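You operate a simulated robot arm through the tools that you are given. There is no shell and no other tool. Be economical: measure what you need, move in short steps, check, and stop when the job is done.

The job below is to be done with a simulated robot arm. You get a single attempt, and the scene is never put back.

TASK
Fill the jug to its red band at the blue tap and empty it into the bowl.
Fine: the level inside the band; tap off, the jug back in its place, nothing spilt.

Only the result counts: the job must be done as asked and must still hold three seconds after the hand-in. Knocking over, shifting, dropping, spilling or breaking anything else fails it.

THE ROBOT
A 7-joint arm with a two-finger parallel gripper, fixed in place. Base frame: the origin is at the foot of the arm, x ahead of it, y to its left, z up. Readings come in mm, rad, newtons and seconds.
With the tool pointing down near the work surface it reaches from about 320 to 740 mm from the base axis. Its first joint turns from -2.007 to 2.007 rad. Payload 3.91 kg.
The TCP is the grasp point between the finger pads, 30 mm short of the fingertips. In the tool frame z runs along the fingers and y along their closing line. The gripper opens to 110 mm. The fingers are 20 mm wide and 10 mm thick; the gripper's body (48 by 112 mm) begins 55 mm behind the TCP.
Orientation is that of the tool frame in the base frame, as [roll, pitch, yaw] about the fixed x, y, z axes, in that order (R = Rz(yaw) Ry(pitch) Rx(roll)). With the fingers straight down and closing along the base's y, the tool's x points along the base's -x, its y along +y and its z along -z.

THE INTERFACE
- The arm moves only by the tool jog_arm. Its argument "rows" is a list of rows, each a list of 3 entries, a list of its own where there are three numbers: the turn, a rotation vector about the base's x, y, z in units of 90 degrees (1.0 is 90 degrees), then the shift along the base's x, y, z in units of 150 mm (1.0 is 150 mm), then the opening, from 0 (shut) to 1 (fully open). In form: [[[rx, ry, rz], [x, y, z], claw], ...]. A call has 1 to 12 rows; each row is the pose to reach, as a shift and turn from the pose commanded when the call began. A call with a number of a shift or a turn outside -1 to 1 is refused whole. A row lasts 0.2 s, in which the tool goes at most 50 mm and 0.15 rad; a call with a longer step from one row to the next is refused whole, and so is a gripper value outside its range. A pose out of reach is approached as far as the arm can. The call stops where the force on the tool passes 60 N (or 10 N more than at its start, if that is more) or the arm is blocked; 0.2 s more then pass. The fingers move at their own pace (about 108 mm/s each) and stop on an object; they squeeze with about 41 N. The grip force told is the motor's: it shows also when the fingers shut on nothing. Time passes only in rows, and 0.2 s behind the last, so rows that repeat a pose let the fingers close. The reply holds the time, the measured pose of the TCP, the force on the tool along the base axes, the opening and the grip force, in the units named above and with some noise, and new pictures: "views" is both (left out), scene, wrist or none.
- Cameras (640 x 400 px; columns grow to the right, rows downward): "scene" is fixed at [49.5, 648.4, 1573.5]; the picture's right is [-0.69, -0.72, 0.00], its down [-0.68, 0.65, -0.33] and it looks along [0.24, -0.23, -0.94] (base axes); focal length 234 px, centre (320, 200). "wrist" rides on the gripper at [72, 17, -103] in the tool frame; the picture's right is [-0.23, 0.97, 0.00], its down [-0.76, -0.18, -0.62] and it looks along [-0.61, -0.14, 0.78] (tool axes); focal length 222 px, centre (320, 200). There is no depth. A picture from a camera that has moved, and an enlarged one, comes with that camera's place and axes in the base frame and with its lens.
- move_column(by): slides the trunk up (or, below 0, down) by that many mm; the arm rides with it, the base frame stays. It gives what a move gives, with no picture.
- enlarge(camera, box): a new picture of the part [left, top, right, bottom] of that camera's present view, enlarged. The clock stands still meanwhile.
- hand_in(): hands the job in; it is judged then, once.

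Go step by step. Nothing tells you positions but the pictures and the camera data: compare them with the known pose of the tool, close in by small moves and look again before you grip or let go. The budget is 120 turns and 170 pictures, counting those below and the enlarged ones. Unless the task says otherwise, let go and move clear before handing in, and close with one line.

The tools are called after "Emit:" as a command line: name --argument value ..., lists and objects as JSON in quotes. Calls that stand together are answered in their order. jog_arm: Moves the arm, as the interface text tells. Its arguments: {"type":"object","properties":{"rows":{"type":"array","items":{"type":"array"}},"views":{"type":"string","enum":["both","scene","wrist","none"]}},"required":["rows"]} The other tools are called the same way: move_column (by) slides the trunk up or down; enlarge (camera, box) takes an enlarged picture of a part of a camera's view; hand_in () hands the job in.

At the start:

```text
clock: 0.0
tcp_pos: [215.8, 418.9, 1250.5]
ee_rot: [-3.141, 0.0, -3.141]
ft_force: [0.5, -0.4, -0.3]
grip_width: 110.0
gripper_force: 0.0
trunk travel left (down, up): [-825.0, 165.0]
```

scene: 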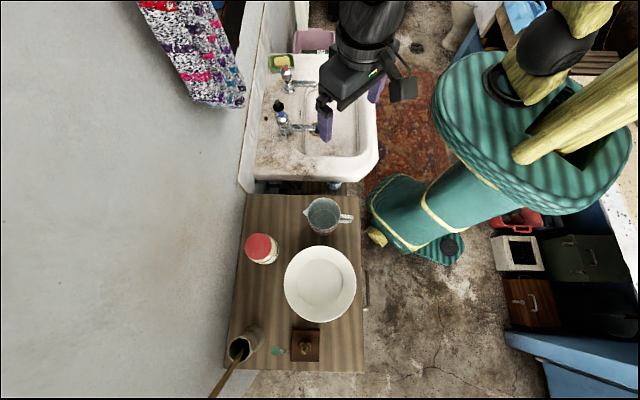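
wrist: 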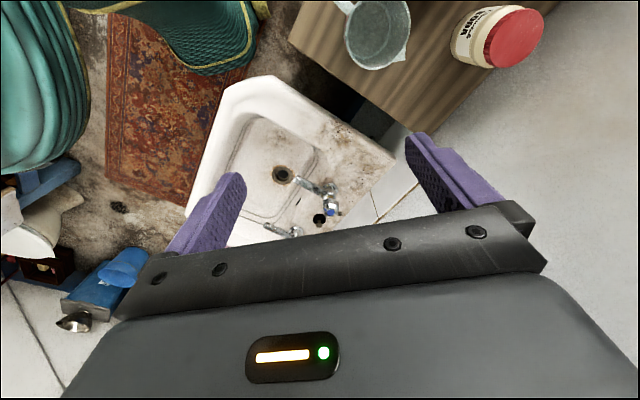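

I see a sink with two taps, and a table with a jug, bowl and jar. I'll look closer at the taps and the jug first.

Emit:
enlarge --camera "scene" --box '[240, 50, 400, 150]'

Emit:
enlarge --camera "scene" --box '[220, 180, 380, 280]'

Emit:
enlarge --camera "wrist" --box '[220, 130, 380, 250]'

Emit:
enlarge --camera "wrist" --box '[300, 0, 460, 100]'

```text
4.00 times, centred on (320, 100) of scene
camera zoom: at [49.5, 648.4, 1573.5], right [-0.69, -0.72, 0.0], down [-0.68, 0.65, -0.33], along [0.24, -0.23, -0.94], focal length 938 px, centre (320, 600)
```

zoom: 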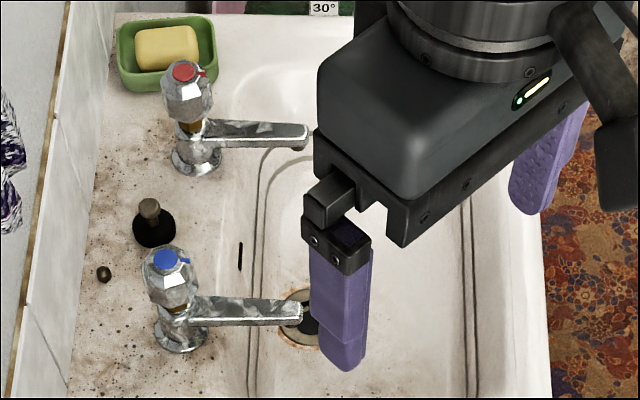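

```text
4.00 times, centred on (300, 230) of scene
camera zoom: at [49.5, 648.4, 1573.5], right [-0.69, -0.72, 0.0], down [-0.68, 0.65, -0.33], along [0.24, -0.23, -0.94], focal length 938 px, centre (400, 80)
```

zoom: 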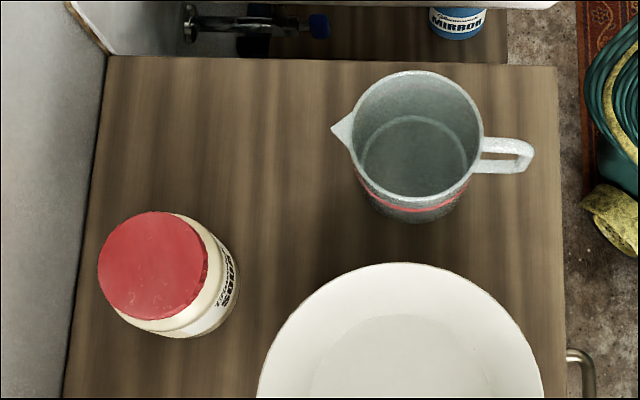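

```text
3.33 times, centred on (300, 190) of wrist
camera zoom: at [142.4, 436.9, 1354.1], right [0.23, 0.97, 0.0], down [0.76, -0.18, 0.62], along [0.61, -0.14, -0.78], focal length 740 px, centre (387, 233)
```

zoom: 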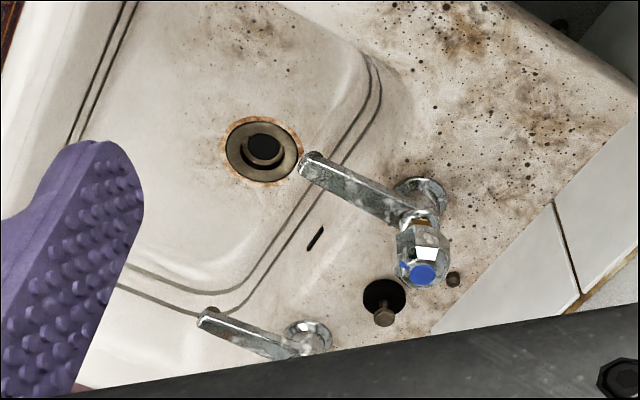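

```text
4.00 times, centred on (380, 50) of wrist
camera zoom: at [142.4, 436.9, 1354.1], right [0.23, 0.97, 0.0], down [0.76, -0.18, 0.62], along [0.61, -0.14, -0.78], focal length 888 px, centre (80, 800)
```

zoom: 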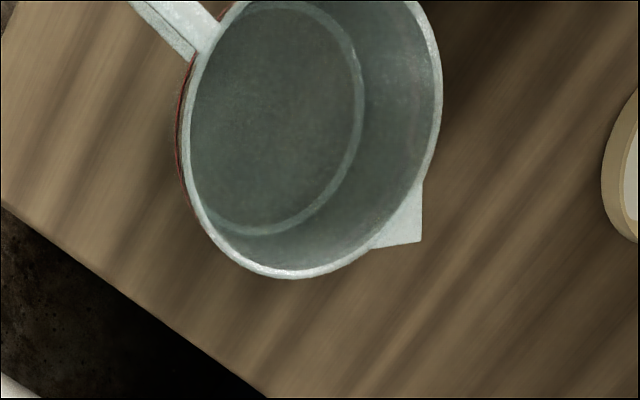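

The tap, jug and bowl are roughly located: blue knob at about (503, 380, 950), spout tip near (445, 307, 869). I'll enlarge the scene around the sink and its sign, then look at the rest of the bench.

Emit:
enlarge --camera "scene" --box '[250, 20, 346, 80]'

Emit:
jog_arm --rows '[[[0, 0, 0.09], [-0.2, 0.0, 0.1], 1], [[0, 0, 0.18], [-0.4, 0.0, 0.2], 1], [[0, 0, 0.27], [-0.6, 0.0, 0.3], 1], [[0, 0, 0.36], [-0.8, 0.0, 0.3], 1], [[0, 0, 0.45], [-0.8, 0.0, 0.3], 1], [[0, 0, 0.511], [-0.8, 0.0, 0.3], 1]]'

```text
6.67 times, centred on (298, 50) of scene
camera zoom: at [49.5, 648.4, 1573.5], right [-0.69, -0.72, 0.0], down [-0.68, 0.65, -0.33], along [0.24, -0.23, -0.94], focal length 1563 px, centre (467, 1200)
```

zoom: 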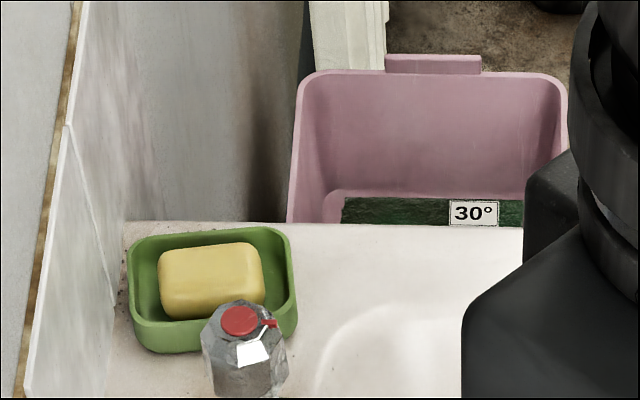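

```text
clock: 1.4
tcp_pos: [97.9, 415.0, 1296.8]
ee_rot: [3.138, -0.002, -2.335]
ft_force: [0.4, 0.7, -0.5]
grip_width: 110.1
gripper_force: 0.0
trunk travel left (down, up): [-825.0, 165.0]
camera wrist: at [35.1, 374.0, 1400.6], right [-0.55, 0.84, 0.0], down [0.66, 0.43, 0.62], along [0.52, 0.34, -0.78], focal length 222 px, centre (320, 200)
```

scene: 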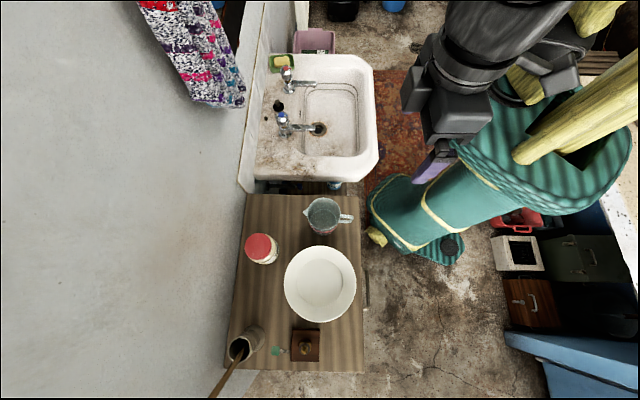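
wrist: 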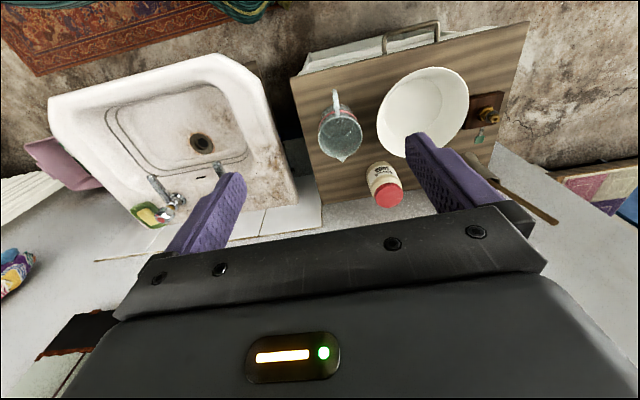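

The view is now clear of the arm, so I'll enlarge the sink and the jug from both cameras for triangulation.

Emit:
enlarge --camera "scene" --box '[236, 50, 396, 200]'

Emit:
enlarge --camera "wrist" --box '[40, 50, 300, 220]'

Emit:
enlarge --camera "wrist" --box '[300, 50, 480, 220]'

Emit:
enlarge --camera "scene" --box '[290, 180, 370, 230]'

```text
2.67 times, centred on (316, 125) of scene
camera zoom: at [49.5, 648.4, 1573.5], right [-0.69, -0.72, 0.0], down [-0.68, 0.65, -0.33], along [0.24, -0.23, -0.94], focal length 625 px, centre (331, 400)
```

zoom: 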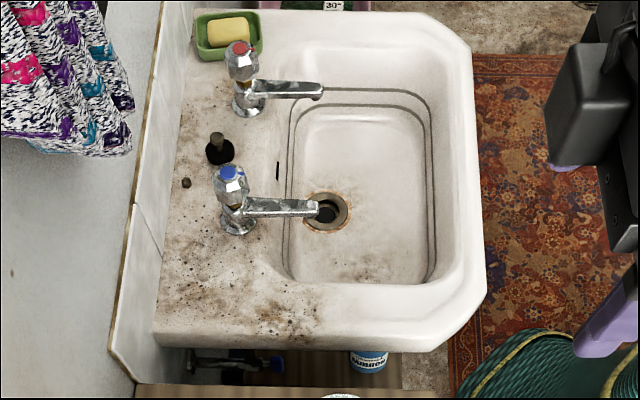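

```text
2.35 times, centred on (170, 135) of wrist
camera zoom: at [35.1, 374.0, 1400.6], right [-0.55, 0.84, 0.0], down [0.66, 0.43, 0.62], along [0.52, 0.34, -0.78], focal length 523 px, centre (673, 353)
```

zoom: 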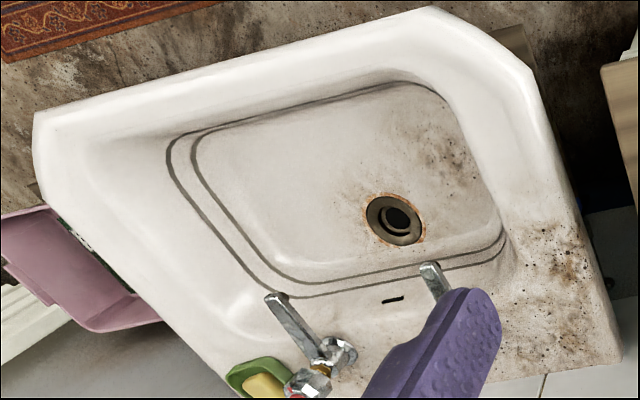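

```text
2.35 times, centred on (390, 135) of wrist
camera zoom: at [35.1, 374.0, 1400.6], right [-0.55, 0.84, 0.0], down [0.66, 0.43, 0.62], along [0.52, 0.34, -0.78], focal length 523 px, centre (155, 353)
```

zoom: 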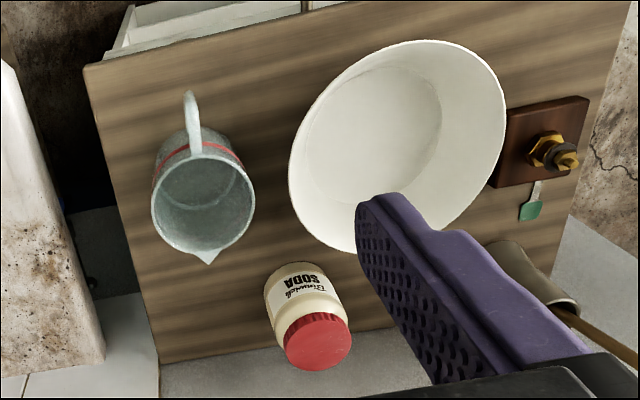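

```text
8.00 times, centred on (330, 205) of scene
camera zoom: at [49.5, 648.4, 1573.5], right [-0.69, -0.72, 0.0], down [-0.68, 0.65, -0.33], along [0.24, -0.23, -0.94], focal length 1875 px, centre (240, 160)
```

zoom: 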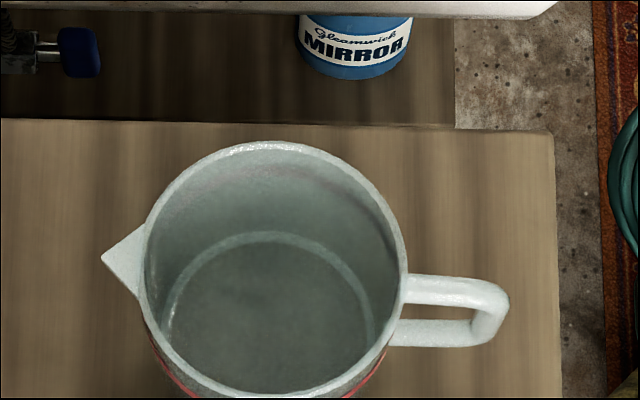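

The jug rim centre is about (171, 513, 945) and its handle points toward the robot at around (119, 459). The spout tip is at about (441, 301, 866) and the basin floor near z 707. I'll lower the arm toward the handle to inspect it.

Emit:
move_column --by -200

Emit:
jog_arm --rows '[[[0, 0, 0], [0.1, 0.2, -0.2], 1], [[0, 0, 0], [0.1, 0.25, -0.4], 1], [[0, 0, 0], [0.1, 0.25, -0.4], 1]]'

```text
clock: 3.6
tcp_pos: [98.1, 414.6, 1097.2]
ee_rot: [3.138, -0.003, -2.338]
ft_force: [0.0, 0.9, 0.0]
grip_width: 109.9
gripper_force: 0.1
trunk travel left (down, up): [-625.0, 365.0]
```

```text
clock: 4.4
tcp_pos: [112.3, 451.5, 1037.8]
ee_rot: [3.137, -0.001, -2.339]
ft_force: [-0.2, -0.3, 0.0]
grip_width: 110.1
gripper_force: 0.1
trunk travel left (down, up): [-625.0, 365.0]
camera wrist: at [50.3, 411.9, 1140.2], right [-0.54, 0.84, 0.0], down [0.66, 0.42, 0.62], along [0.52, 0.34, -0.78], focal length 222 px, centre (320, 200)
```

scene: 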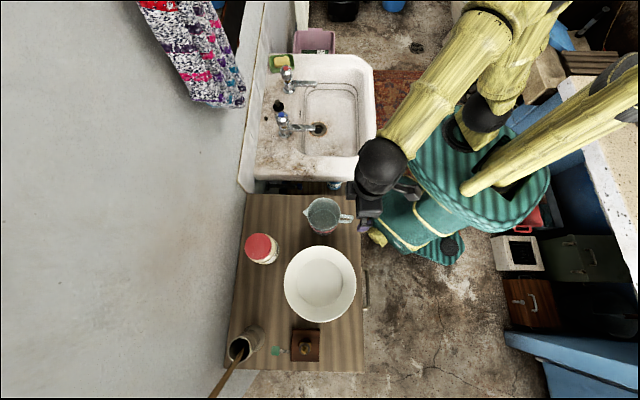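
wrist: 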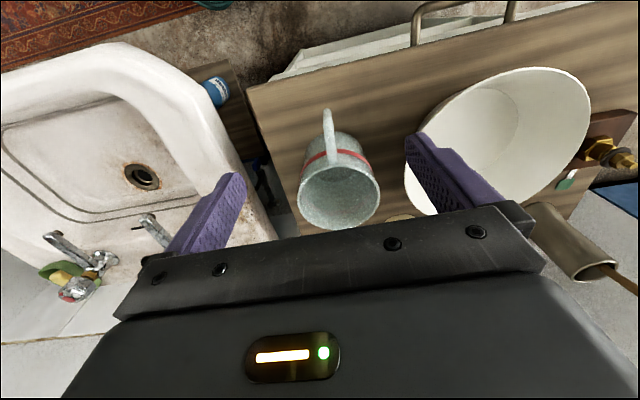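

The jug is now seen from the robot side, upside down in the wrist picture. I'll enlarge it to read the band height and the handle.

Emit:
enlarge --camera "wrist" --box '[270, 90, 410, 240]'

Emit:
enlarge --camera "scene" --box '[290, 180, 400, 250]'

Emit:
enlarge --camera "wrist" --box '[0, 60, 280, 300]'

```text
2.67 times, centred on (340, 165) of wrist
camera zoom: at [50.3, 411.9, 1140.2], right [-0.54, 0.84, 0.0], down [0.66, 0.42, 0.62], along [0.52, 0.34, -0.78], focal length 592 px, centre (267, 293)
```

zoom: 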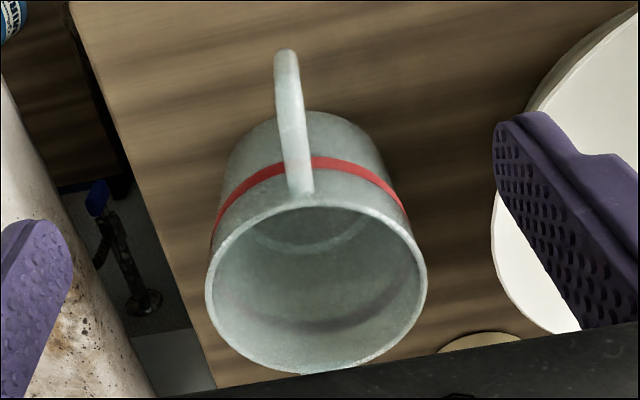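

```text
5.71 times, centred on (345, 215) of scene
camera zoom: at [49.5, 648.4, 1573.5], right [-0.69, -0.72, 0.0], down [-0.68, 0.65, -0.33], along [0.24, -0.23, -0.94], focal length 1339 px, centre (177, 114)
```

zoom: 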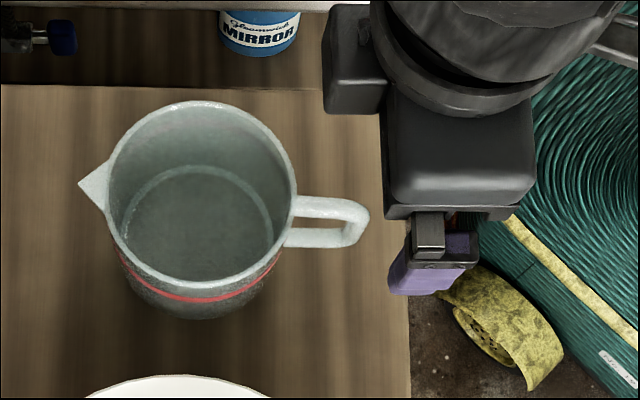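

```text
1.67 times, centred on (140, 180) of wrist
camera zoom: at [50.3, 411.9, 1140.2], right [-0.54, 0.84, 0.0], down [0.66, 0.42, 0.62], along [0.52, 0.34, -0.78], focal length 370 px, centre (620, 233)
```

zoom: 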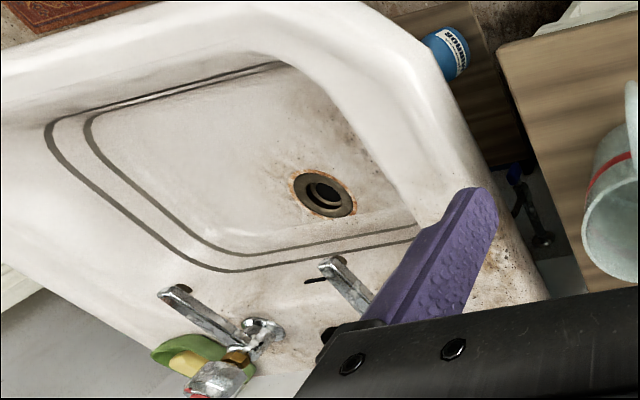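

The red band sits about 72 mm above the jug's base (z ≈ 912), and the handle bar is near (112, 462), spanning z 880–925. I'll move over the handle and look again.

Emit:
jog_arm --rows '[[[0, 0, 0], [0.005, 0.07, -0.25], 0.6], [[0, 0, 0], [0.005, 0.07, -0.5], 0.6], [[0, 0, 0], [0.005, 0.07, -0.5], 0.6]]'

Emit:
enlarge --camera "wrist" --box '[240, 60, 400, 240]'

Emit:
enlarge --camera "scene" --box '[300, 190, 380, 240]'

```text
clock: 5.2
tcp_pos: [112.9, 462.1, 960.7]
ee_rot: [3.137, -0.002, -2.339]
ft_force: [0.3, 0.0, 0.0]
grip_width: 65.9
gripper_force: 0.0
trunk travel left (down, up): [-625.0, 365.0]
camera wrist: at [50.9, 422.1, 1065.3], right [-0.54, 0.84, 0.0], down [0.66, 0.42, 0.62], along [0.52, 0.34, -0.78], focal length 222 px, centre (320, 200)
```

scene: 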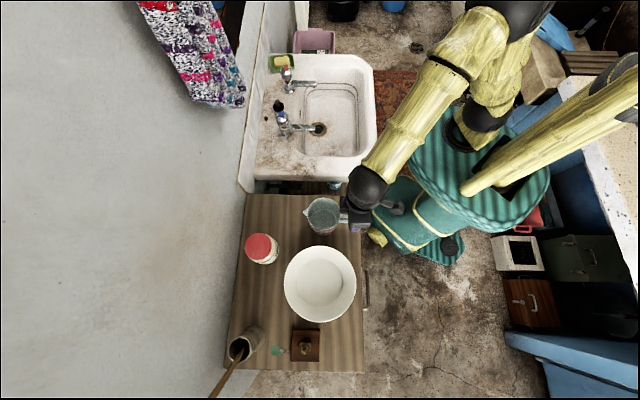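
wrist: 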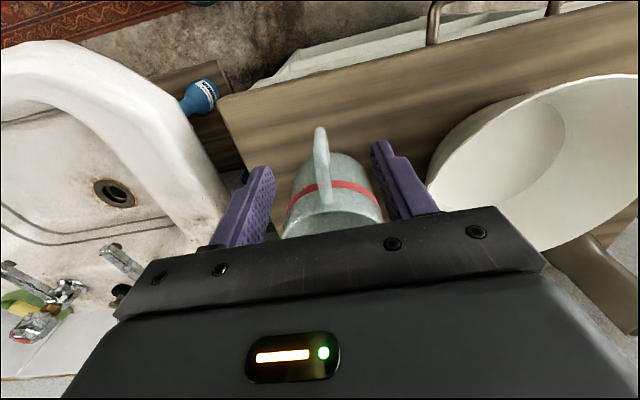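

```text
2.22 times, centred on (320, 150) of wrist
camera zoom: at [50.9, 422.1, 1065.3], right [-0.54, 0.84, 0.0], down [0.66, 0.42, 0.62], along [0.52, 0.34, -0.78], focal length 494 px, centre (320, 311)
```

zoom: 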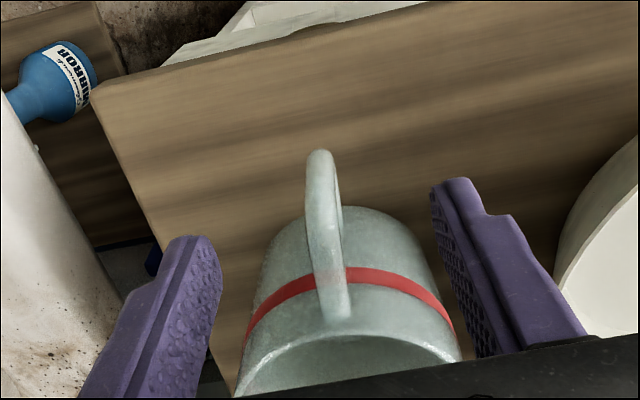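

```text
8.00 times, centred on (340, 215) of scene
camera zoom: at [49.5, 648.4, 1573.5], right [-0.69, -0.72, 0.0], down [-0.68, 0.65, -0.33], along [0.24, -0.23, -0.94], focal length 1875 px, centre (160, 80)
```

zoom: 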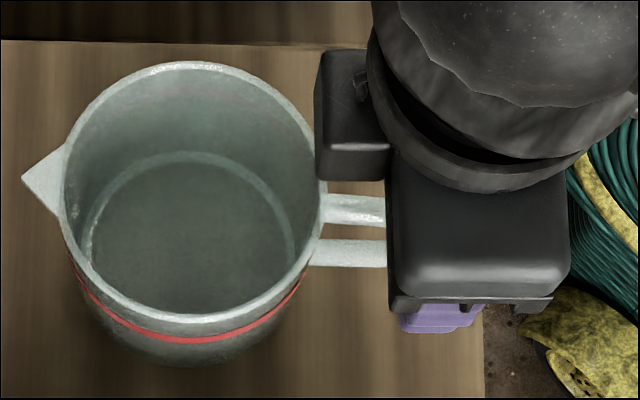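

The handle bar lies right under the TCP and is in line with the tool. I'll go straight down to about z 898, close, and check.

Emit:
jog_arm --rows '[[[0, 0, 0], [0.005, 0.0, -0.2], 0.6], [[0, 0, 0], [0.005, 0.0, -0.42], 0.6], [[0, 0, 0], [0.005, 0.0, -0.42], 0.6]]'

Emit:
enlarge --camera "wrist" --box '[240, 60, 400, 240]'

```text
clock: 6.0
tcp_pos: [115.6, 461.8, 896.7]
ee_rot: [3.14, -0.004, -2.336]
ft_force: [1.0, -0.5, 0.1]
grip_width: 65.8
gripper_force: 0.0
trunk travel left (down, up): [-625.0, 365.0]
camera wrist: at [52.6, 421.9, 1001.7], right [-0.54, 0.84, 0.0], down [0.66, 0.42, 0.62], along [0.52, 0.34, -0.78], focal length 222 px, centre (320, 200)
```

scene: 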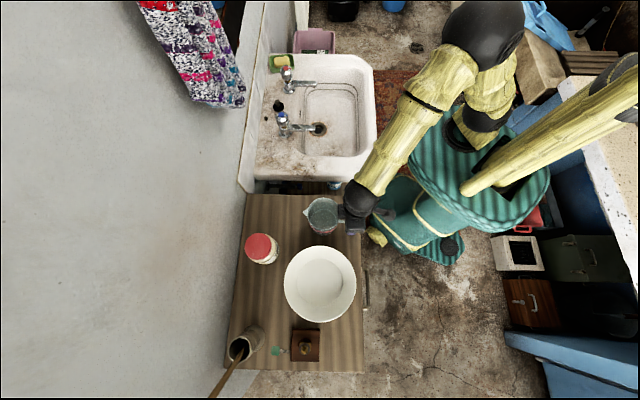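
wrist: 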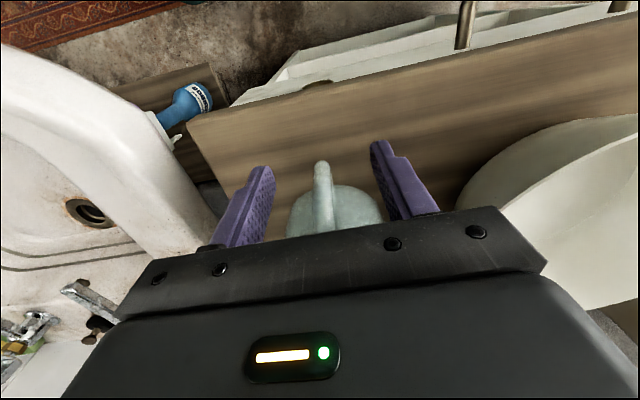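

```text
2.22 times, centred on (320, 150) of wrist
camera zoom: at [52.6, 421.9, 1001.7], right [-0.54, 0.84, 0.0], down [0.66, 0.42, 0.62], along [0.52, 0.34, -0.78], focal length 494 px, centre (320, 311)
```

zoom: 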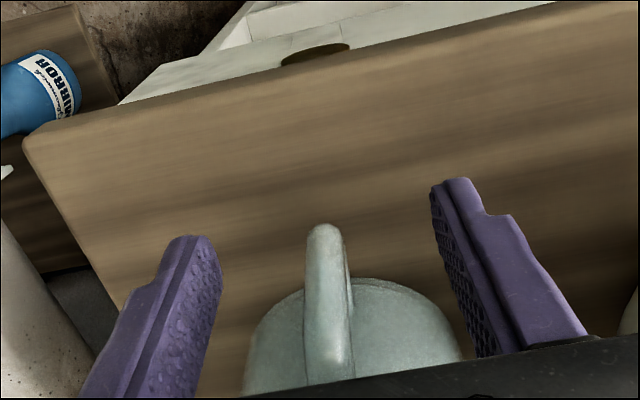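

The handle bar is centred to within about 1 mm at the TCP. I'll close the fingers.

Emit:
jog_arm --rows '[[[0, 0, 0], [-0.003, 0.006, 0], 0.3], [[0, 0, 0], [-0.003, 0.006, 0], 0.0], [[0, 0, 0], [-0.003, 0.006, 0], 0.0], [[0, 0, 0], [-0.003, 0.006, 0], 0.0]]' --views "none"

Emit:
enlarge --camera "scene" --box '[300, 190, 380, 240]'

```text
clock: 7.0
tcp_pos: [115.7, 462.4, 898.2]
ee_rot: [3.138, -0.001, -2.339]
ft_force: [0.8, 0.2, 0.3]
grip_width: 10.7
gripper_force: 41.1
trunk travel left (down, up): [-625.0, 365.0]
```

```text
8.00 times, centred on (340, 215) of scene
camera zoom: at [49.5, 648.4, 1573.5], right [-0.69, -0.72, 0.0], down [-0.68, 0.65, -0.33], along [0.24, -0.23, -0.94], focal length 1875 px, centre (160, 80)
```

zoom: 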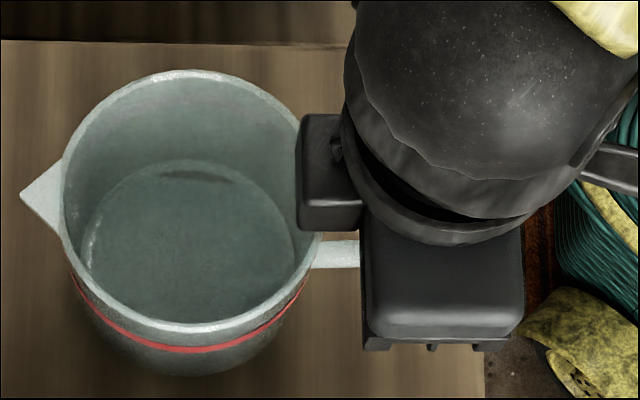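

The handle is gripped (10.7 mm) and the jug moved only a few mm. I'll lift it a little and check that it hangs level.

Emit:
jog_arm --rows '[[[0, 0, 0], [0, 0, 0.1], 0], [[0, 0, 0], [0, 0, 0.3], 0], [[0, 0, 0], [0, 0, 0.6], 0], [[0, 0, 0], [0, 0, 0.9], 0], [[0, 0, 0], [0, 0, 0.9], 0]]'

Emit:
enlarge --camera "scene" --box '[290, 180, 400, 250]'

```text
clock: 8.2
tcp_pos: [115.3, 461.8, 1033.6]
ee_rot: [3.138, -0.002, -2.336]
ft_force: [0.4, -0.2, -0.8]
grip_width: 10.6
gripper_force: 40.9
trunk travel left (down, up): [-625.0, 365.0]
camera wrist: at [52.7, 421.9, 1138.0], right [-0.54, 0.84, 0.0], down [0.66, 0.42, 0.62], along [0.52, 0.34, -0.78], focal length 222 px, centre (320, 200)
```

scene: 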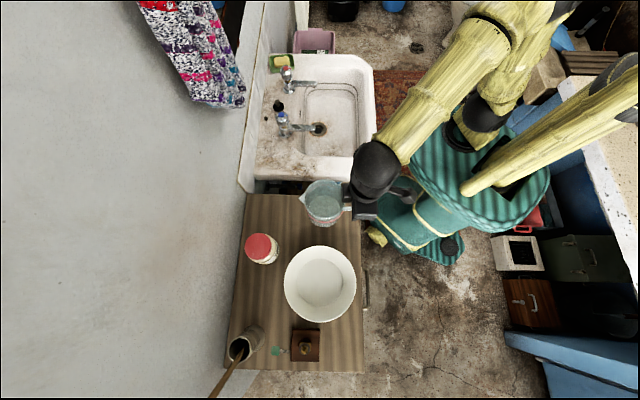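
wrist: 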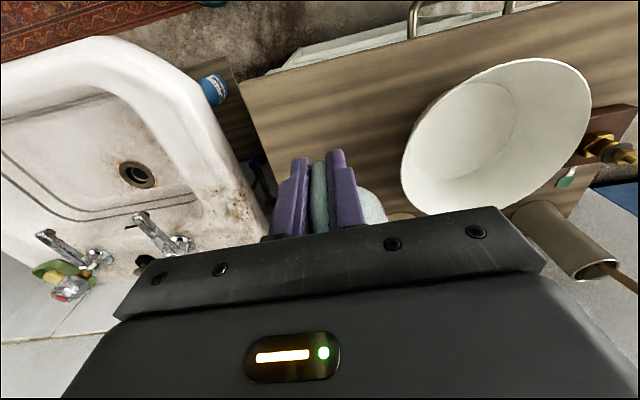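

```text
5.71 times, centred on (345, 215) of scene
camera zoom: at [49.5, 648.4, 1573.5], right [-0.69, -0.72, 0.0], down [-0.68, 0.65, -0.33], along [0.24, -0.23, -0.94], focal length 1339 px, centre (177, 114)
```

zoom: 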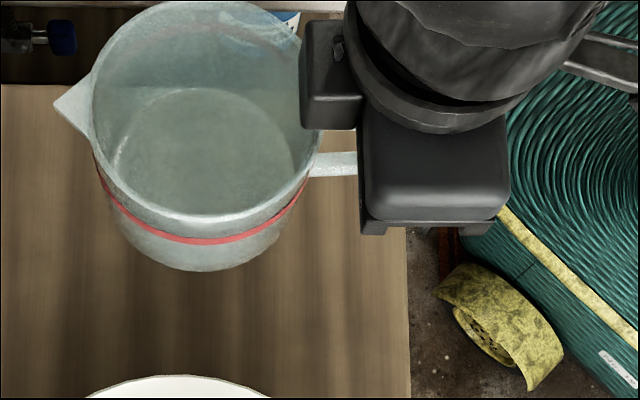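

The jug hangs firmly and level, and it is translucent. I'll carry it at this height to above the basin, shifted outward from the spout.

Emit:
jog_arm --rows '[[[0, 0, 0], [0.15, -0.13, 0.03], 0], [[0, 0, 0], [0.35, -0.3, 0.06], 0], [[0, 0, 0], [0.55, -0.47, 0.1], 0], [[0, 0, 0], [0.75, -0.64, 0.1], 0], [[0, 0, 0], [0.87, -0.75, 0.1], 0], [[0, 0, 0], [0.87, -0.75, 0.1], 0]]' --views "none"

Emit:
jog_arm --rows '[[[0, 0, 0], [0.12, -0.11, 0], 0], [[0, 0, 0], [0.3, -0.27, 0], 0], [[0, 0, 0], [0.5, -0.46, 0], 0], [[0, 0, 0], [0.66, -0.64, 0], 0], [[0, 0, 0], [0.74, -0.8, 0], 0], [[0, 0, 0], [0.74, -0.84, 0], 0]]'

Emit:
enlarge --camera "scene" --box '[240, 50, 400, 190]'

Emit:
enlarge --camera "wrist" --box '[200, 60, 480, 260]'

```text
clock: 9.6
tcp_pos: [244.3, 349.2, 1048.9]
ee_rot: [3.138, -0.004, -2.34]
ft_force: [0.1, 0.7, -1.2]
grip_width: 10.7
gripper_force: 40.7
trunk travel left (down, up): [-625.0, 365.0]
```

```text
clock: 11.0
tcp_pos: [356.3, 223.6, 1048.9]
ee_rot: [3.138, -0.002, -2.339]
ft_force: [0.6, 0.3, -0.9]
grip_width: 10.9
gripper_force: 40.9
trunk travel left (down, up): [-625.0, 365.0]
camera wrist: at [293.9, 184.4, 1152.7], right [-0.54, 0.84, 0.0], down [0.66, 0.42, 0.62], along [0.52, 0.34, -0.78], focal length 222 px, centre (320, 200)
```

scene: 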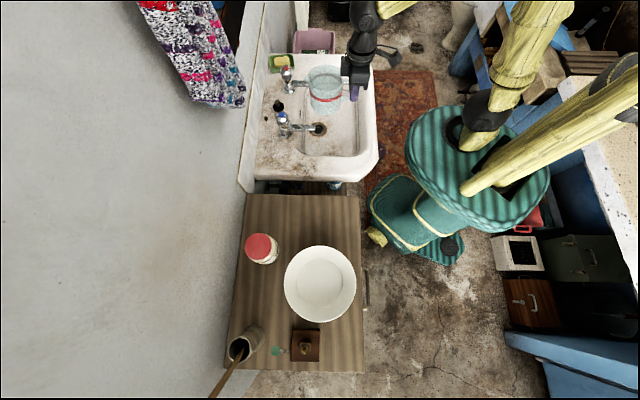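
wrist: 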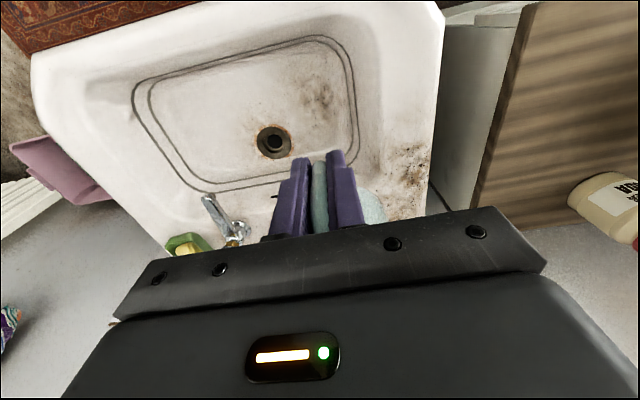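

```text
2.86 times, centred on (320, 120) of scene
camera zoom: at [49.5, 648.4, 1573.5], right [-0.69, -0.72, 0.0], down [-0.68, 0.65, -0.33], along [0.24, -0.23, -0.94], focal length 670 px, centre (320, 429)
```

zoom: 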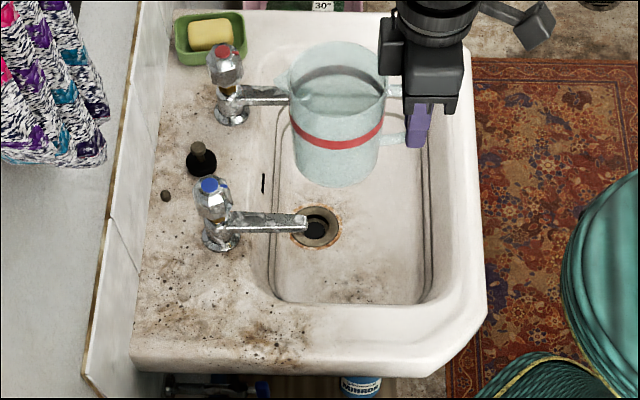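

```text
2.00 times, centred on (340, 160) of wrist
camera zoom: at [293.9, 184.4, 1152.7], right [-0.54, 0.84, 0.0], down [0.66, 0.42, 0.62], along [0.52, 0.34, -0.78], focal length 444 px, centre (280, 280)
```

zoom: 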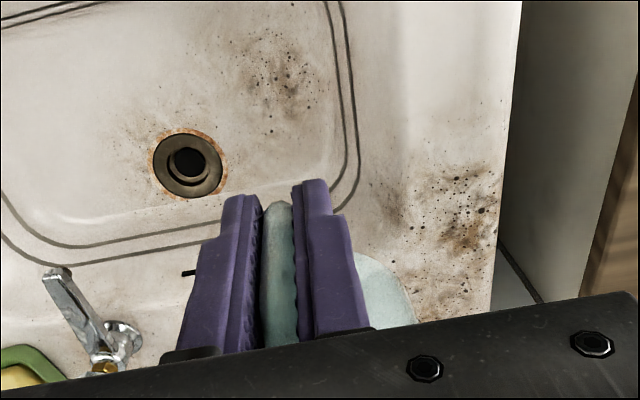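

The basin floor looks flat under the spout, at about z 710. I'll descend between the two taps, where the jug clears both spouts, then slide it sideways under the blue one.

Emit:
jog_arm --rows '[[[0, 0, 0], [0.15, -0.09, 0], 0], [[0, 0, 0], [0.38, -0.22, 0], 0], [[0, 0, 0], [0.573, -0.333, 0], 0], [[0, 0, 0], [0.573, -0.333, 0], 0]]' --views "none"

Emit:
move_column --by -150

Emit:
enlarge --camera "scene" --box '[240, 50, 400, 190]'

Emit:
enlarge --camera "wrist" --box '[100, 20, 540, 300]'

```text
clock: 12.0
tcp_pos: [442.3, 175.4, 1049.7]
ee_rot: [3.136, -0.004, -2.337]
ft_force: [-0.6, 0.9, -1.7]
grip_width: 10.6
gripper_force: 41.1
trunk travel left (down, up): [-625.0, 365.0]
```

```text
clock: 13.7
tcp_pos: [440.6, 175.7, 900.7]
ee_rot: [3.138, -0.005, -2.339]
ft_force: [-0.1, 0.4, -0.6]
grip_width: 10.7
gripper_force: 40.6
trunk travel left (down, up): [-475.0, 515.0]
```

```text
2.86 times, centred on (320, 120) of scene
camera zoom: at [49.5, 648.4, 1573.5], right [-0.69, -0.72, 0.0], down [-0.68, 0.65, -0.33], along [0.24, -0.23, -0.94], focal length 670 px, centre (320, 429)
```

zoom: 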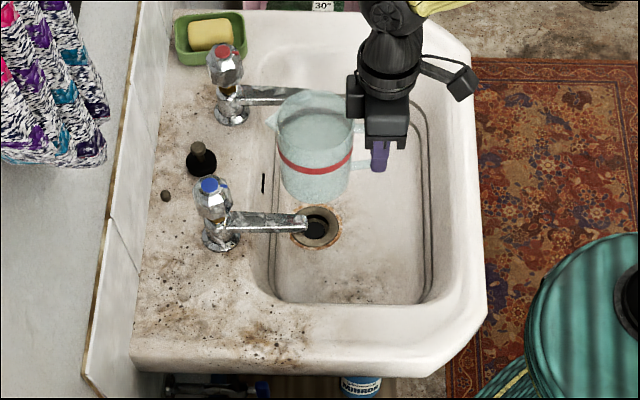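

```text
1.43 times, centred on (320, 160) of wrist
camera zoom: at [378.5, 134.9, 1003.5], right [-0.54, 0.84, 0.0], down [0.66, 0.42, 0.62], along [0.52, 0.34, -0.78], focal length 317 px, centre (320, 257)
```

zoom: 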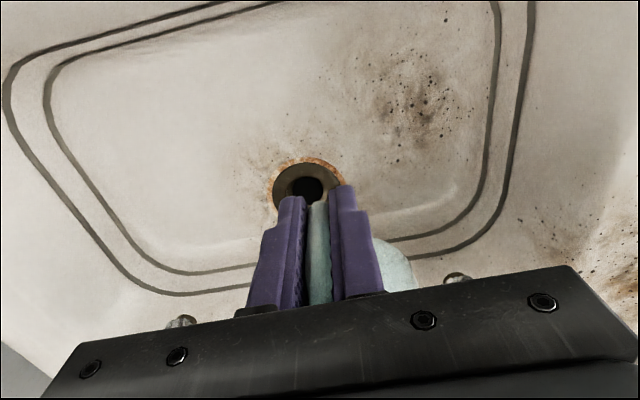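

The jug is centred between the spouts, and the outlet's lower edge looks to be around z 845. I'll lower to slide height (rim ≈ 827) and look again.

Emit:
jog_arm --rows '[[[0, 0, 0], [0, 0, -0.2], 0], [[0, 0, 0], [0, 0, -0.4], 0], [[0, 0, 0], [0, 0, -0.6], 0], [[0, 0, 0], [0, 0, -0.77], 0], [[0, 0, 0], [0, 0, -0.77], 0]]'

Emit:
enlarge --camera "scene" --box '[260, 60, 380, 170]'

```text
clock: 14.9
tcp_pos: [441.0, 176.8, 784.5]
ee_rot: [3.138, -0.005, -2.341]
ft_force: [-1.0, -0.3, -1.5]
grip_width: 10.6
gripper_force: 41.4
trunk travel left (down, up): [-475.0, 515.0]
camera wrist: at [378.8, 135.4, 887.6], right [-0.54, 0.84, 0.0], down [0.66, 0.42, 0.62], along [0.52, 0.34, -0.78], focal length 222 px, centre (320, 200)
```

scene: 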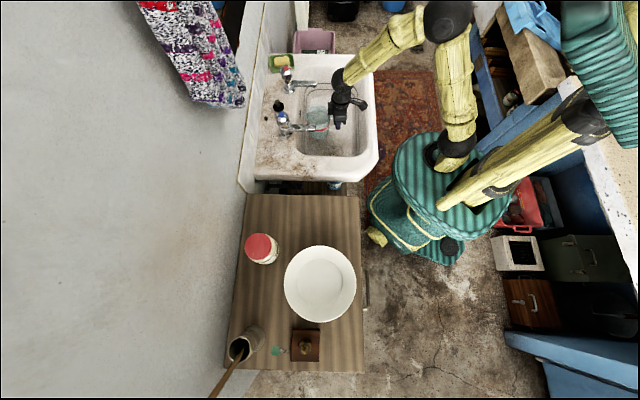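
wrist: 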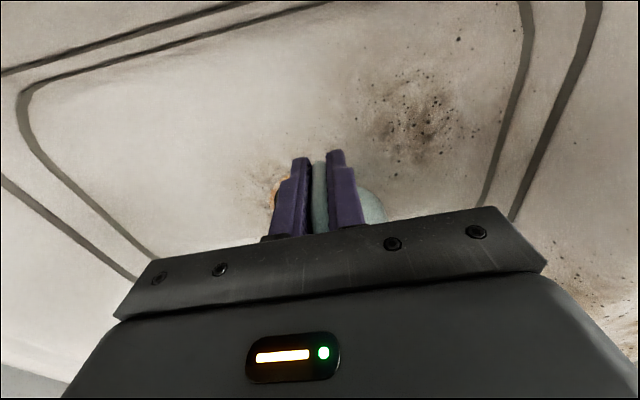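

```text
3.64 times, centred on (320, 115) of scene
camera zoom: at [49.5, 648.4, 1573.5], right [-0.69, -0.72, 0.0], down [-0.68, 0.65, -0.33], along [0.24, -0.23, -0.94], focal length 852 px, centre (320, 509)
```

zoom: 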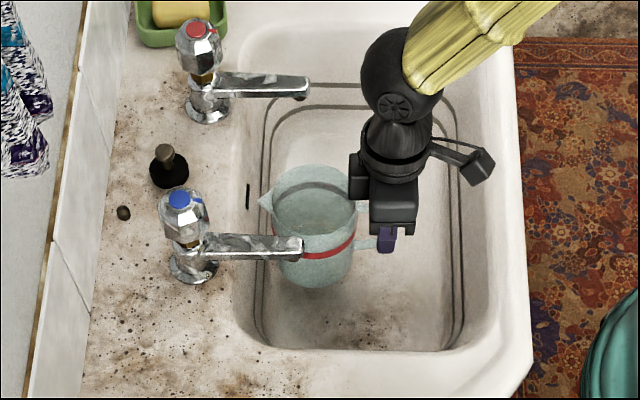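

The jug is below spout level. I'll slide it about 80 mm toward the blue spout in small steps.

Emit:
jog_arm --rows '[[[0, 0, 0], [-0.07, 0.067, 0], 0], [[0, 0, 0], [-0.15, 0.144, 0], 0], [[0, 0, 0], [-0.23, 0.22, 0], 0], [[0, 0, 0], [-0.31, 0.297, 0], 0], [[0, 0, 0], [-0.385, 0.369, 0], 0], [[0, 0, 0], [-0.385, 0.369, 0], 0]]' --views "none"

Emit:
enlarge --camera "scene" --box '[260, 60, 380, 170]'

Emit:
enlarge --camera "wrist" --box '[100, 20, 540, 300]'

```text
clock: 16.3
tcp_pos: [383.2, 230.2, 785.1]
ee_rot: [3.139, -0.001, -2.339]
ft_force: [0.4, -0.5, -1.6]
grip_width: 10.5
gripper_force: 41.0
trunk travel left (down, up): [-475.0, 515.0]
```

```text
3.64 times, centred on (320, 115) of scene
camera zoom: at [49.5, 648.4, 1573.5], right [-0.69, -0.72, 0.0], down [-0.68, 0.65, -0.33], along [0.24, -0.23, -0.94], focal length 852 px, centre (320, 509)
```

zoom: 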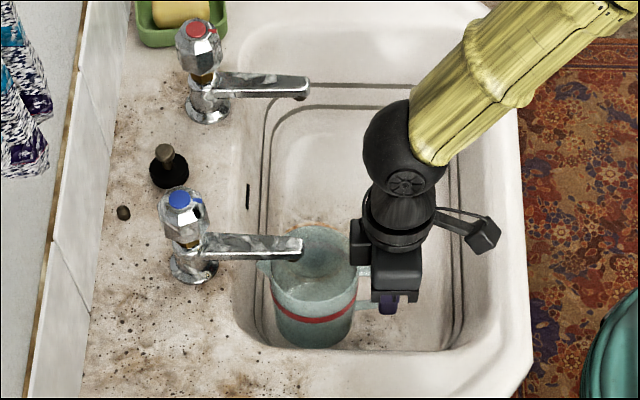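

```text
1.43 times, centred on (320, 160) of wrist
camera zoom: at [320.5, 190.5, 887.4], right [-0.54, 0.84, 0.0], down [0.66, 0.42, 0.62], along [0.52, 0.34, -0.78], focal length 317 px, centre (320, 257)
```

zoom: 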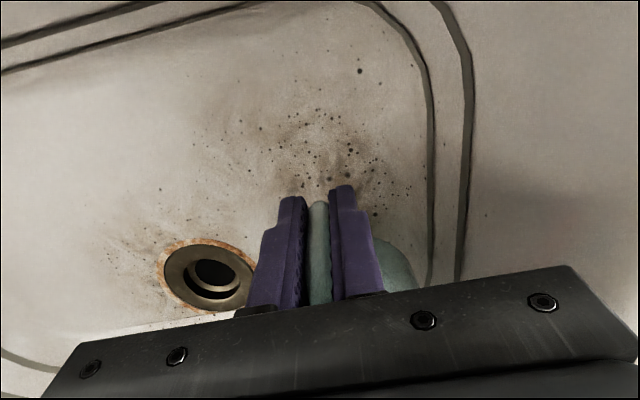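

The jug sits under the spout with its near-rim side open to the stream. I'll lower toward the floor in small steps while watching the force.

Emit:
jog_arm --rows '[[[0, 0, 0], [0, 0, -0.03], 0], [[0, 0, 0], [0, 0, -0.06], 0], [[0, 0, 0], [0, 0, -0.08], 0]]' --views "none"

Emit:
jog_arm --rows '[[[0, 0, 0], [0, 0, -0.015], 0], [[0, 0, 0], [0, 0, -0.015], 0]]' --views "none"

Emit:
jog_arm --rows '[[[0, 0, 0], [0, 0, -0.015], 0], [[0, 0, 0], [0, 0, -0.015], 0]]' --views "none"

Emit:
jog_arm --rows '[[[0, 0, 0], [0, 0, -0.015], 0], [[0, 0, 0], [0, 0, -0.015], 0]]' --views "none"

```text
clock: 17.1
tcp_pos: [383.6, 228.8, 771.7]
ee_rot: [3.137, -0.003, -2.34]
ft_force: [-0.1, 0.0, -1.7]
grip_width: 10.6
gripper_force: 40.9
trunk travel left (down, up): [-475.0, 515.0]
```

```text
clock: 17.7
tcp_pos: [383.7, 230.8, 769.8]
ee_rot: [3.137, -0.003, -2.339]
ft_force: [-1.0, 0.5, -1.4]
grip_width: 10.7
gripper_force: 41.2
trunk travel left (down, up): [-475.0, 515.0]
```

```text
clock: 18.3
tcp_pos: [384.4, 231.5, 767.0]
ee_rot: [3.139, -0.002, -2.34]
ft_force: [0.3, -0.4, -0.9]
grip_width: 10.7
gripper_force: 41.1
trunk travel left (down, up): [-475.0, 515.0]
```

```text
clock: 18.9
tcp_pos: [382.9, 230.1, 765.8]
ee_rot: [3.138, -0.003, -2.339]
ft_force: [-0.6, -0.4, -1.9]
grip_width: 10.9
gripper_force: 41.1
trunk travel left (down, up): [-475.0, 515.0]
```

No contact yet, with the base at about z 707. I'll keep lowering in small steps.

Emit:
jog_arm --rows '[[[0, 0, 0], [0, 0, -0.015], 0], [[0, 0, 0], [0, 0, -0.015], 0]]' --views "none"

Emit:
jog_arm --rows '[[[0, 0, 0], [0, 0, -0.015], 0], [[0, 0, 0], [0, 0, -0.015], 0]]' --views "none"

Emit:
jog_arm --rows '[[[0, 0, 0], [0, 0, -0.015], 0], [[0, 0, 0], [0, 0, -0.015], 0]]' --views "none"

Emit:
enlarge --camera "scene" --box '[260, 60, 380, 170]'

```text
clock: 19.5
tcp_pos: [384.2, 229.6, 763.5]
ee_rot: [3.14, -0.004, -2.341]
ft_force: [-0.2, 0.2, -0.6]
grip_width: 10.4
gripper_force: 40.2
trunk travel left (down, up): [-475.0, 515.0]
```

```text
clock: 20.1
tcp_pos: [383.4, 229.1, 760.7]
ee_rot: [3.138, -0.003, -2.339]
ft_force: [-0.3, -0.8, -1.4]
grip_width: 10.7
gripper_force: 40.7
trunk travel left (down, up): [-475.0, 515.0]
```

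```text
clock: 20.7
tcp_pos: [383.1, 230.1, 759.2]
ee_rot: [3.139, -0.003, -2.339]
ft_force: [0.7, -0.2, -0.6]
grip_width: 10.4
gripper_force: 40.9
trunk travel left (down, up): [-475.0, 515.0]
```

```text
3.64 times, centred on (320, 115) of scene
camera zoom: at [49.5, 648.4, 1573.5], right [-0.69, -0.72, 0.0], down [-0.68, 0.65, -0.33], along [0.24, -0.23, -0.94], focal length 852 px, centre (320, 509)
```

zoom: 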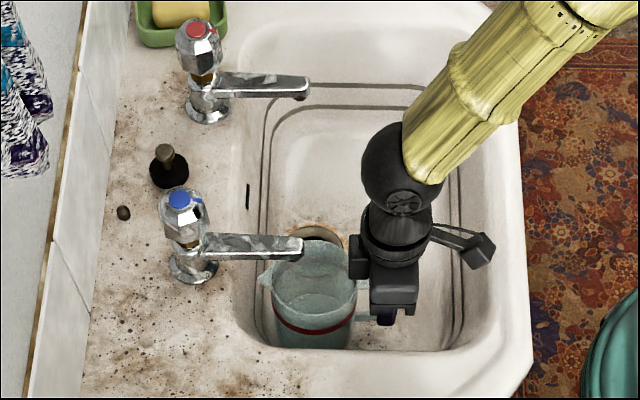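

Still no contact. I'll continue down in 2–3 mm steps.

Emit:
jog_arm --rows '[[[0, 0, 0], [0, 0, -0.018], 0], [[0, 0, 0], [0, 0, -0.018], 0]]' --views "none"

Emit:
jog_arm --rows '[[[0, 0, 0], [0, 0, -0.018], 0], [[0, 0, 0], [0, 0, -0.018], 0]]' --views "none"

Emit:
jog_arm --rows '[[[0, 0, 0], [0, 0, -0.018], 0], [[0, 0, 0], [0, 0, -0.018], 0]]' --views "none"

Emit:
jog_arm --rows '[[[0, 0, 0], [0, 0, -0.018], 0], [[0, 0, 0], [0, 0, -0.018], 0]]' --views "wrist"

```text
clock: 21.3
tcp_pos: [383.5, 230.0, 755.3]
ee_rot: [3.138, -0.003, -2.339]
ft_force: [-0.1, 0.2, -0.8]
grip_width: 10.7
gripper_force: 41.0
trunk travel left (down, up): [-475.0, 515.0]
```

```text
clock: 21.9
tcp_pos: [383.2, 230.4, 752.8]
ee_rot: [3.138, -0.004, -2.339]
ft_force: [-0.4, 0.5, -1.6]
grip_width: 10.4
gripper_force: 41.3
trunk travel left (down, up): [-475.0, 515.0]
```

```text
clock: 22.5
tcp_pos: [383.4, 229.1, 750.4]
ee_rot: [3.137, -0.004, -2.338]
ft_force: [0.1, -0.3, -1.9]
grip_width: 10.5
gripper_force: 41.1
trunk travel left (down, up): [-475.0, 515.0]
```

```text
clock: 23.1
tcp_pos: [383.0, 230.0, 748.0]
ee_rot: [3.138, -0.002, -2.338]
ft_force: [0.1, -0.4, 2.4]
grip_width: 10.5
gripper_force: 40.9
trunk travel left (down, up): [-475.0, 515.0]
camera wrist: at [320.8, 190.1, 852.2], right [-0.54, 0.84, 0.0], down [0.66, 0.42, 0.62], along [0.52, 0.34, -0.78], focal length 222 px, centre (320, 200)
```

wrist: 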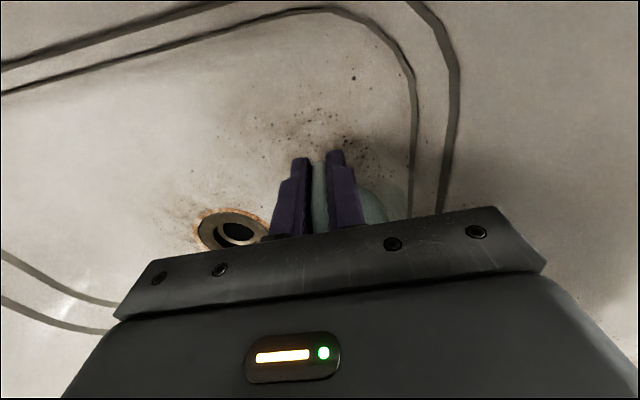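

The force rose to +2.4 N, so the base has touched at TCP z ≈ 748. One tiny step more will show whether it's firm.

Emit:
jog_arm --rows '[[[0, 0, 0], [0, 0, -0.008], 0], [[0, 0, 0], [0, 0, -0.008], 0]]' --views "none"

Emit:
enlarge --camera "scene" --box '[280, 100, 360, 170]'

```text
clock: 23.7
tcp_pos: [381.7, 230.4, 747.8]
ee_rot: [3.14, 0.0, -2.338]
ft_force: [-2.2, -1.9, 17.8]
grip_width: 10.5
gripper_force: 41.2
trunk travel left (down, up): [-475.0, 515.0]
```

```text
5.71 times, centred on (320, 135) of scene
camera zoom: at [49.5, 648.4, 1573.5], right [-0.69, -0.72, 0.0], down [-0.68, 0.65, -0.33], along [0.24, -0.23, -0.94], focal length 1339 px, centre (320, 571)
```

zoom: 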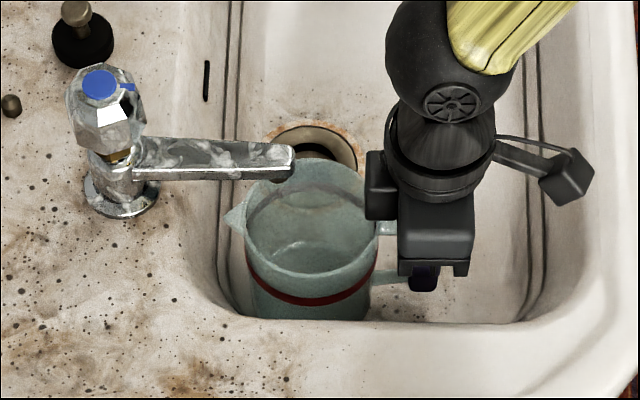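

The jug stands on the floor, and the stream should land well inside the rim, about 18 mm from its centre. I'll relieve the preload, release, and check that it stands.

Emit:
jog_arm --rows '[[[0, 0, 0], [0, 0, 0.008], 0], [[0, 0, 0], [0, 0, 0.008], 0.1], [[0, 0, 0], [0, 0, 0.008], 0.3], [[0, 0, 0], [0, 0, 0.008], 0.4], [[0, 0, 0], [0, 0, 0.008], 0.4]]' --views "none"

Emit:
enlarge --camera "scene" --box '[280, 100, 360, 170]'

```text
clock: 24.9
tcp_pos: [383.5, 230.7, 749.3]
ee_rot: [3.137, -0.005, -2.34]
ft_force: [0.2, -0.5, -0.3]
grip_width: 44.1
gripper_force: 0.1
trunk travel left (down, up): [-475.0, 515.0]
```

```text
5.71 times, centred on (320, 135) of scene
camera zoom: at [49.5, 648.4, 1573.5], right [-0.69, -0.72, 0.0], down [-0.68, 0.65, -0.33], along [0.24, -0.23, -0.94], focal length 1339 px, centre (320, 571)
```

zoom: 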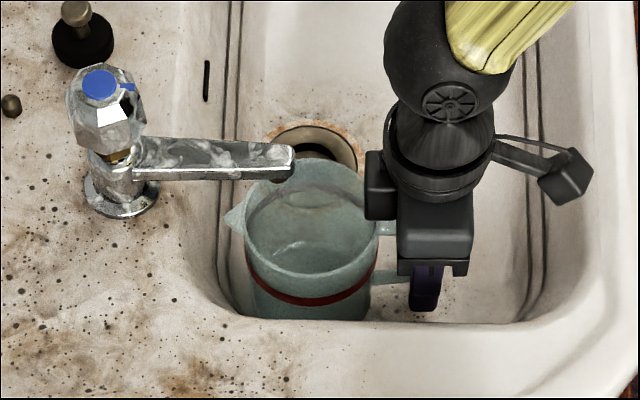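

The jug stands unchanged. I'll rise straight up and look.

Emit:
jog_arm --rows '[[[0, 0, 0], [0, 0, 0.2], 0.4], [[0, 0, 0], [0, 0, 0.5], 0.4], [[0, 0, 0], [0, 0, 0.8], 0.4], [[0, 0, 0], [0, 0, 1.0], 0.6], [[0, 0, 0], [0, 0, 1.0], 0.6]]' --views "none"

Emit:
move_column --by 140

Emit:
enlarge --camera "wrist" --box '[200, 40, 520, 240]'

Emit:
enlarge --camera "scene" --box '[250, 80, 350, 170]'

```text
clock: 26.1
tcp_pos: [382.2, 231.7, 898.2]
ee_rot: [3.137, -0.004, -2.337]
ft_force: [-0.6, 0.6, -0.1]
grip_width: 66.2
gripper_force: 0.0
trunk travel left (down, up): [-475.0, 515.0]
```

```text
clock: 27.8
tcp_pos: [382.7, 231.8, 1039.1]
ee_rot: [3.138, -0.003, -2.338]
ft_force: [0.0, -0.3, 0.1]
grip_width: 66.0
gripper_force: 0.1
trunk travel left (down, up): [-615.0, 375.0]
```

```text
2.00 times, centred on (360, 140) of wrist
camera zoom: at [320.5, 191.2, 1141.9], right [-0.54, 0.84, 0.0], down [0.66, 0.42, 0.62], along [0.52, 0.34, -0.78], focal length 444 px, centre (240, 320)
```

zoom: 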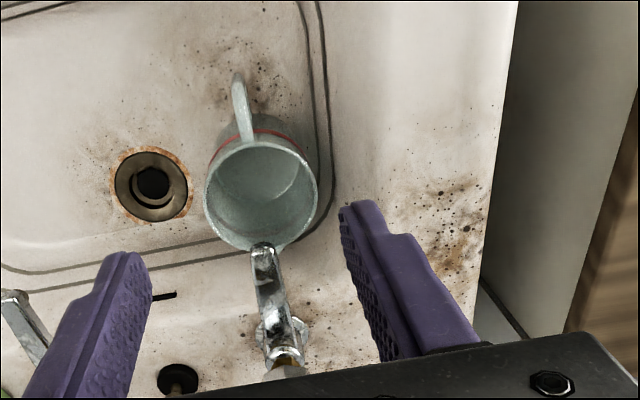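

```text
4.44 times, centred on (300, 125) of scene
camera zoom: at [49.5, 648.4, 1573.5], right [-0.69, -0.72, 0.0], down [-0.68, 0.65, -0.33], along [0.24, -0.23, -0.94], focal length 1042 px, centre (409, 533)
```

zoom: 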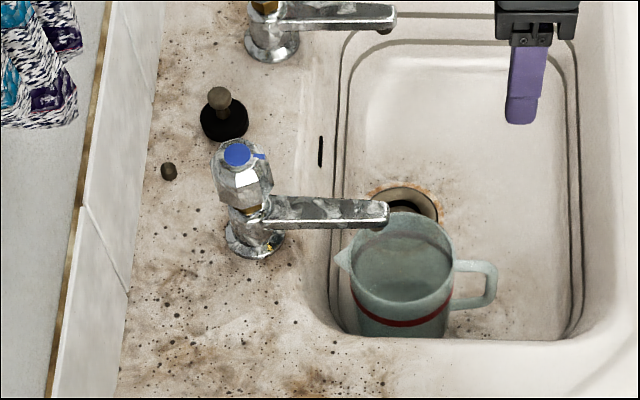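

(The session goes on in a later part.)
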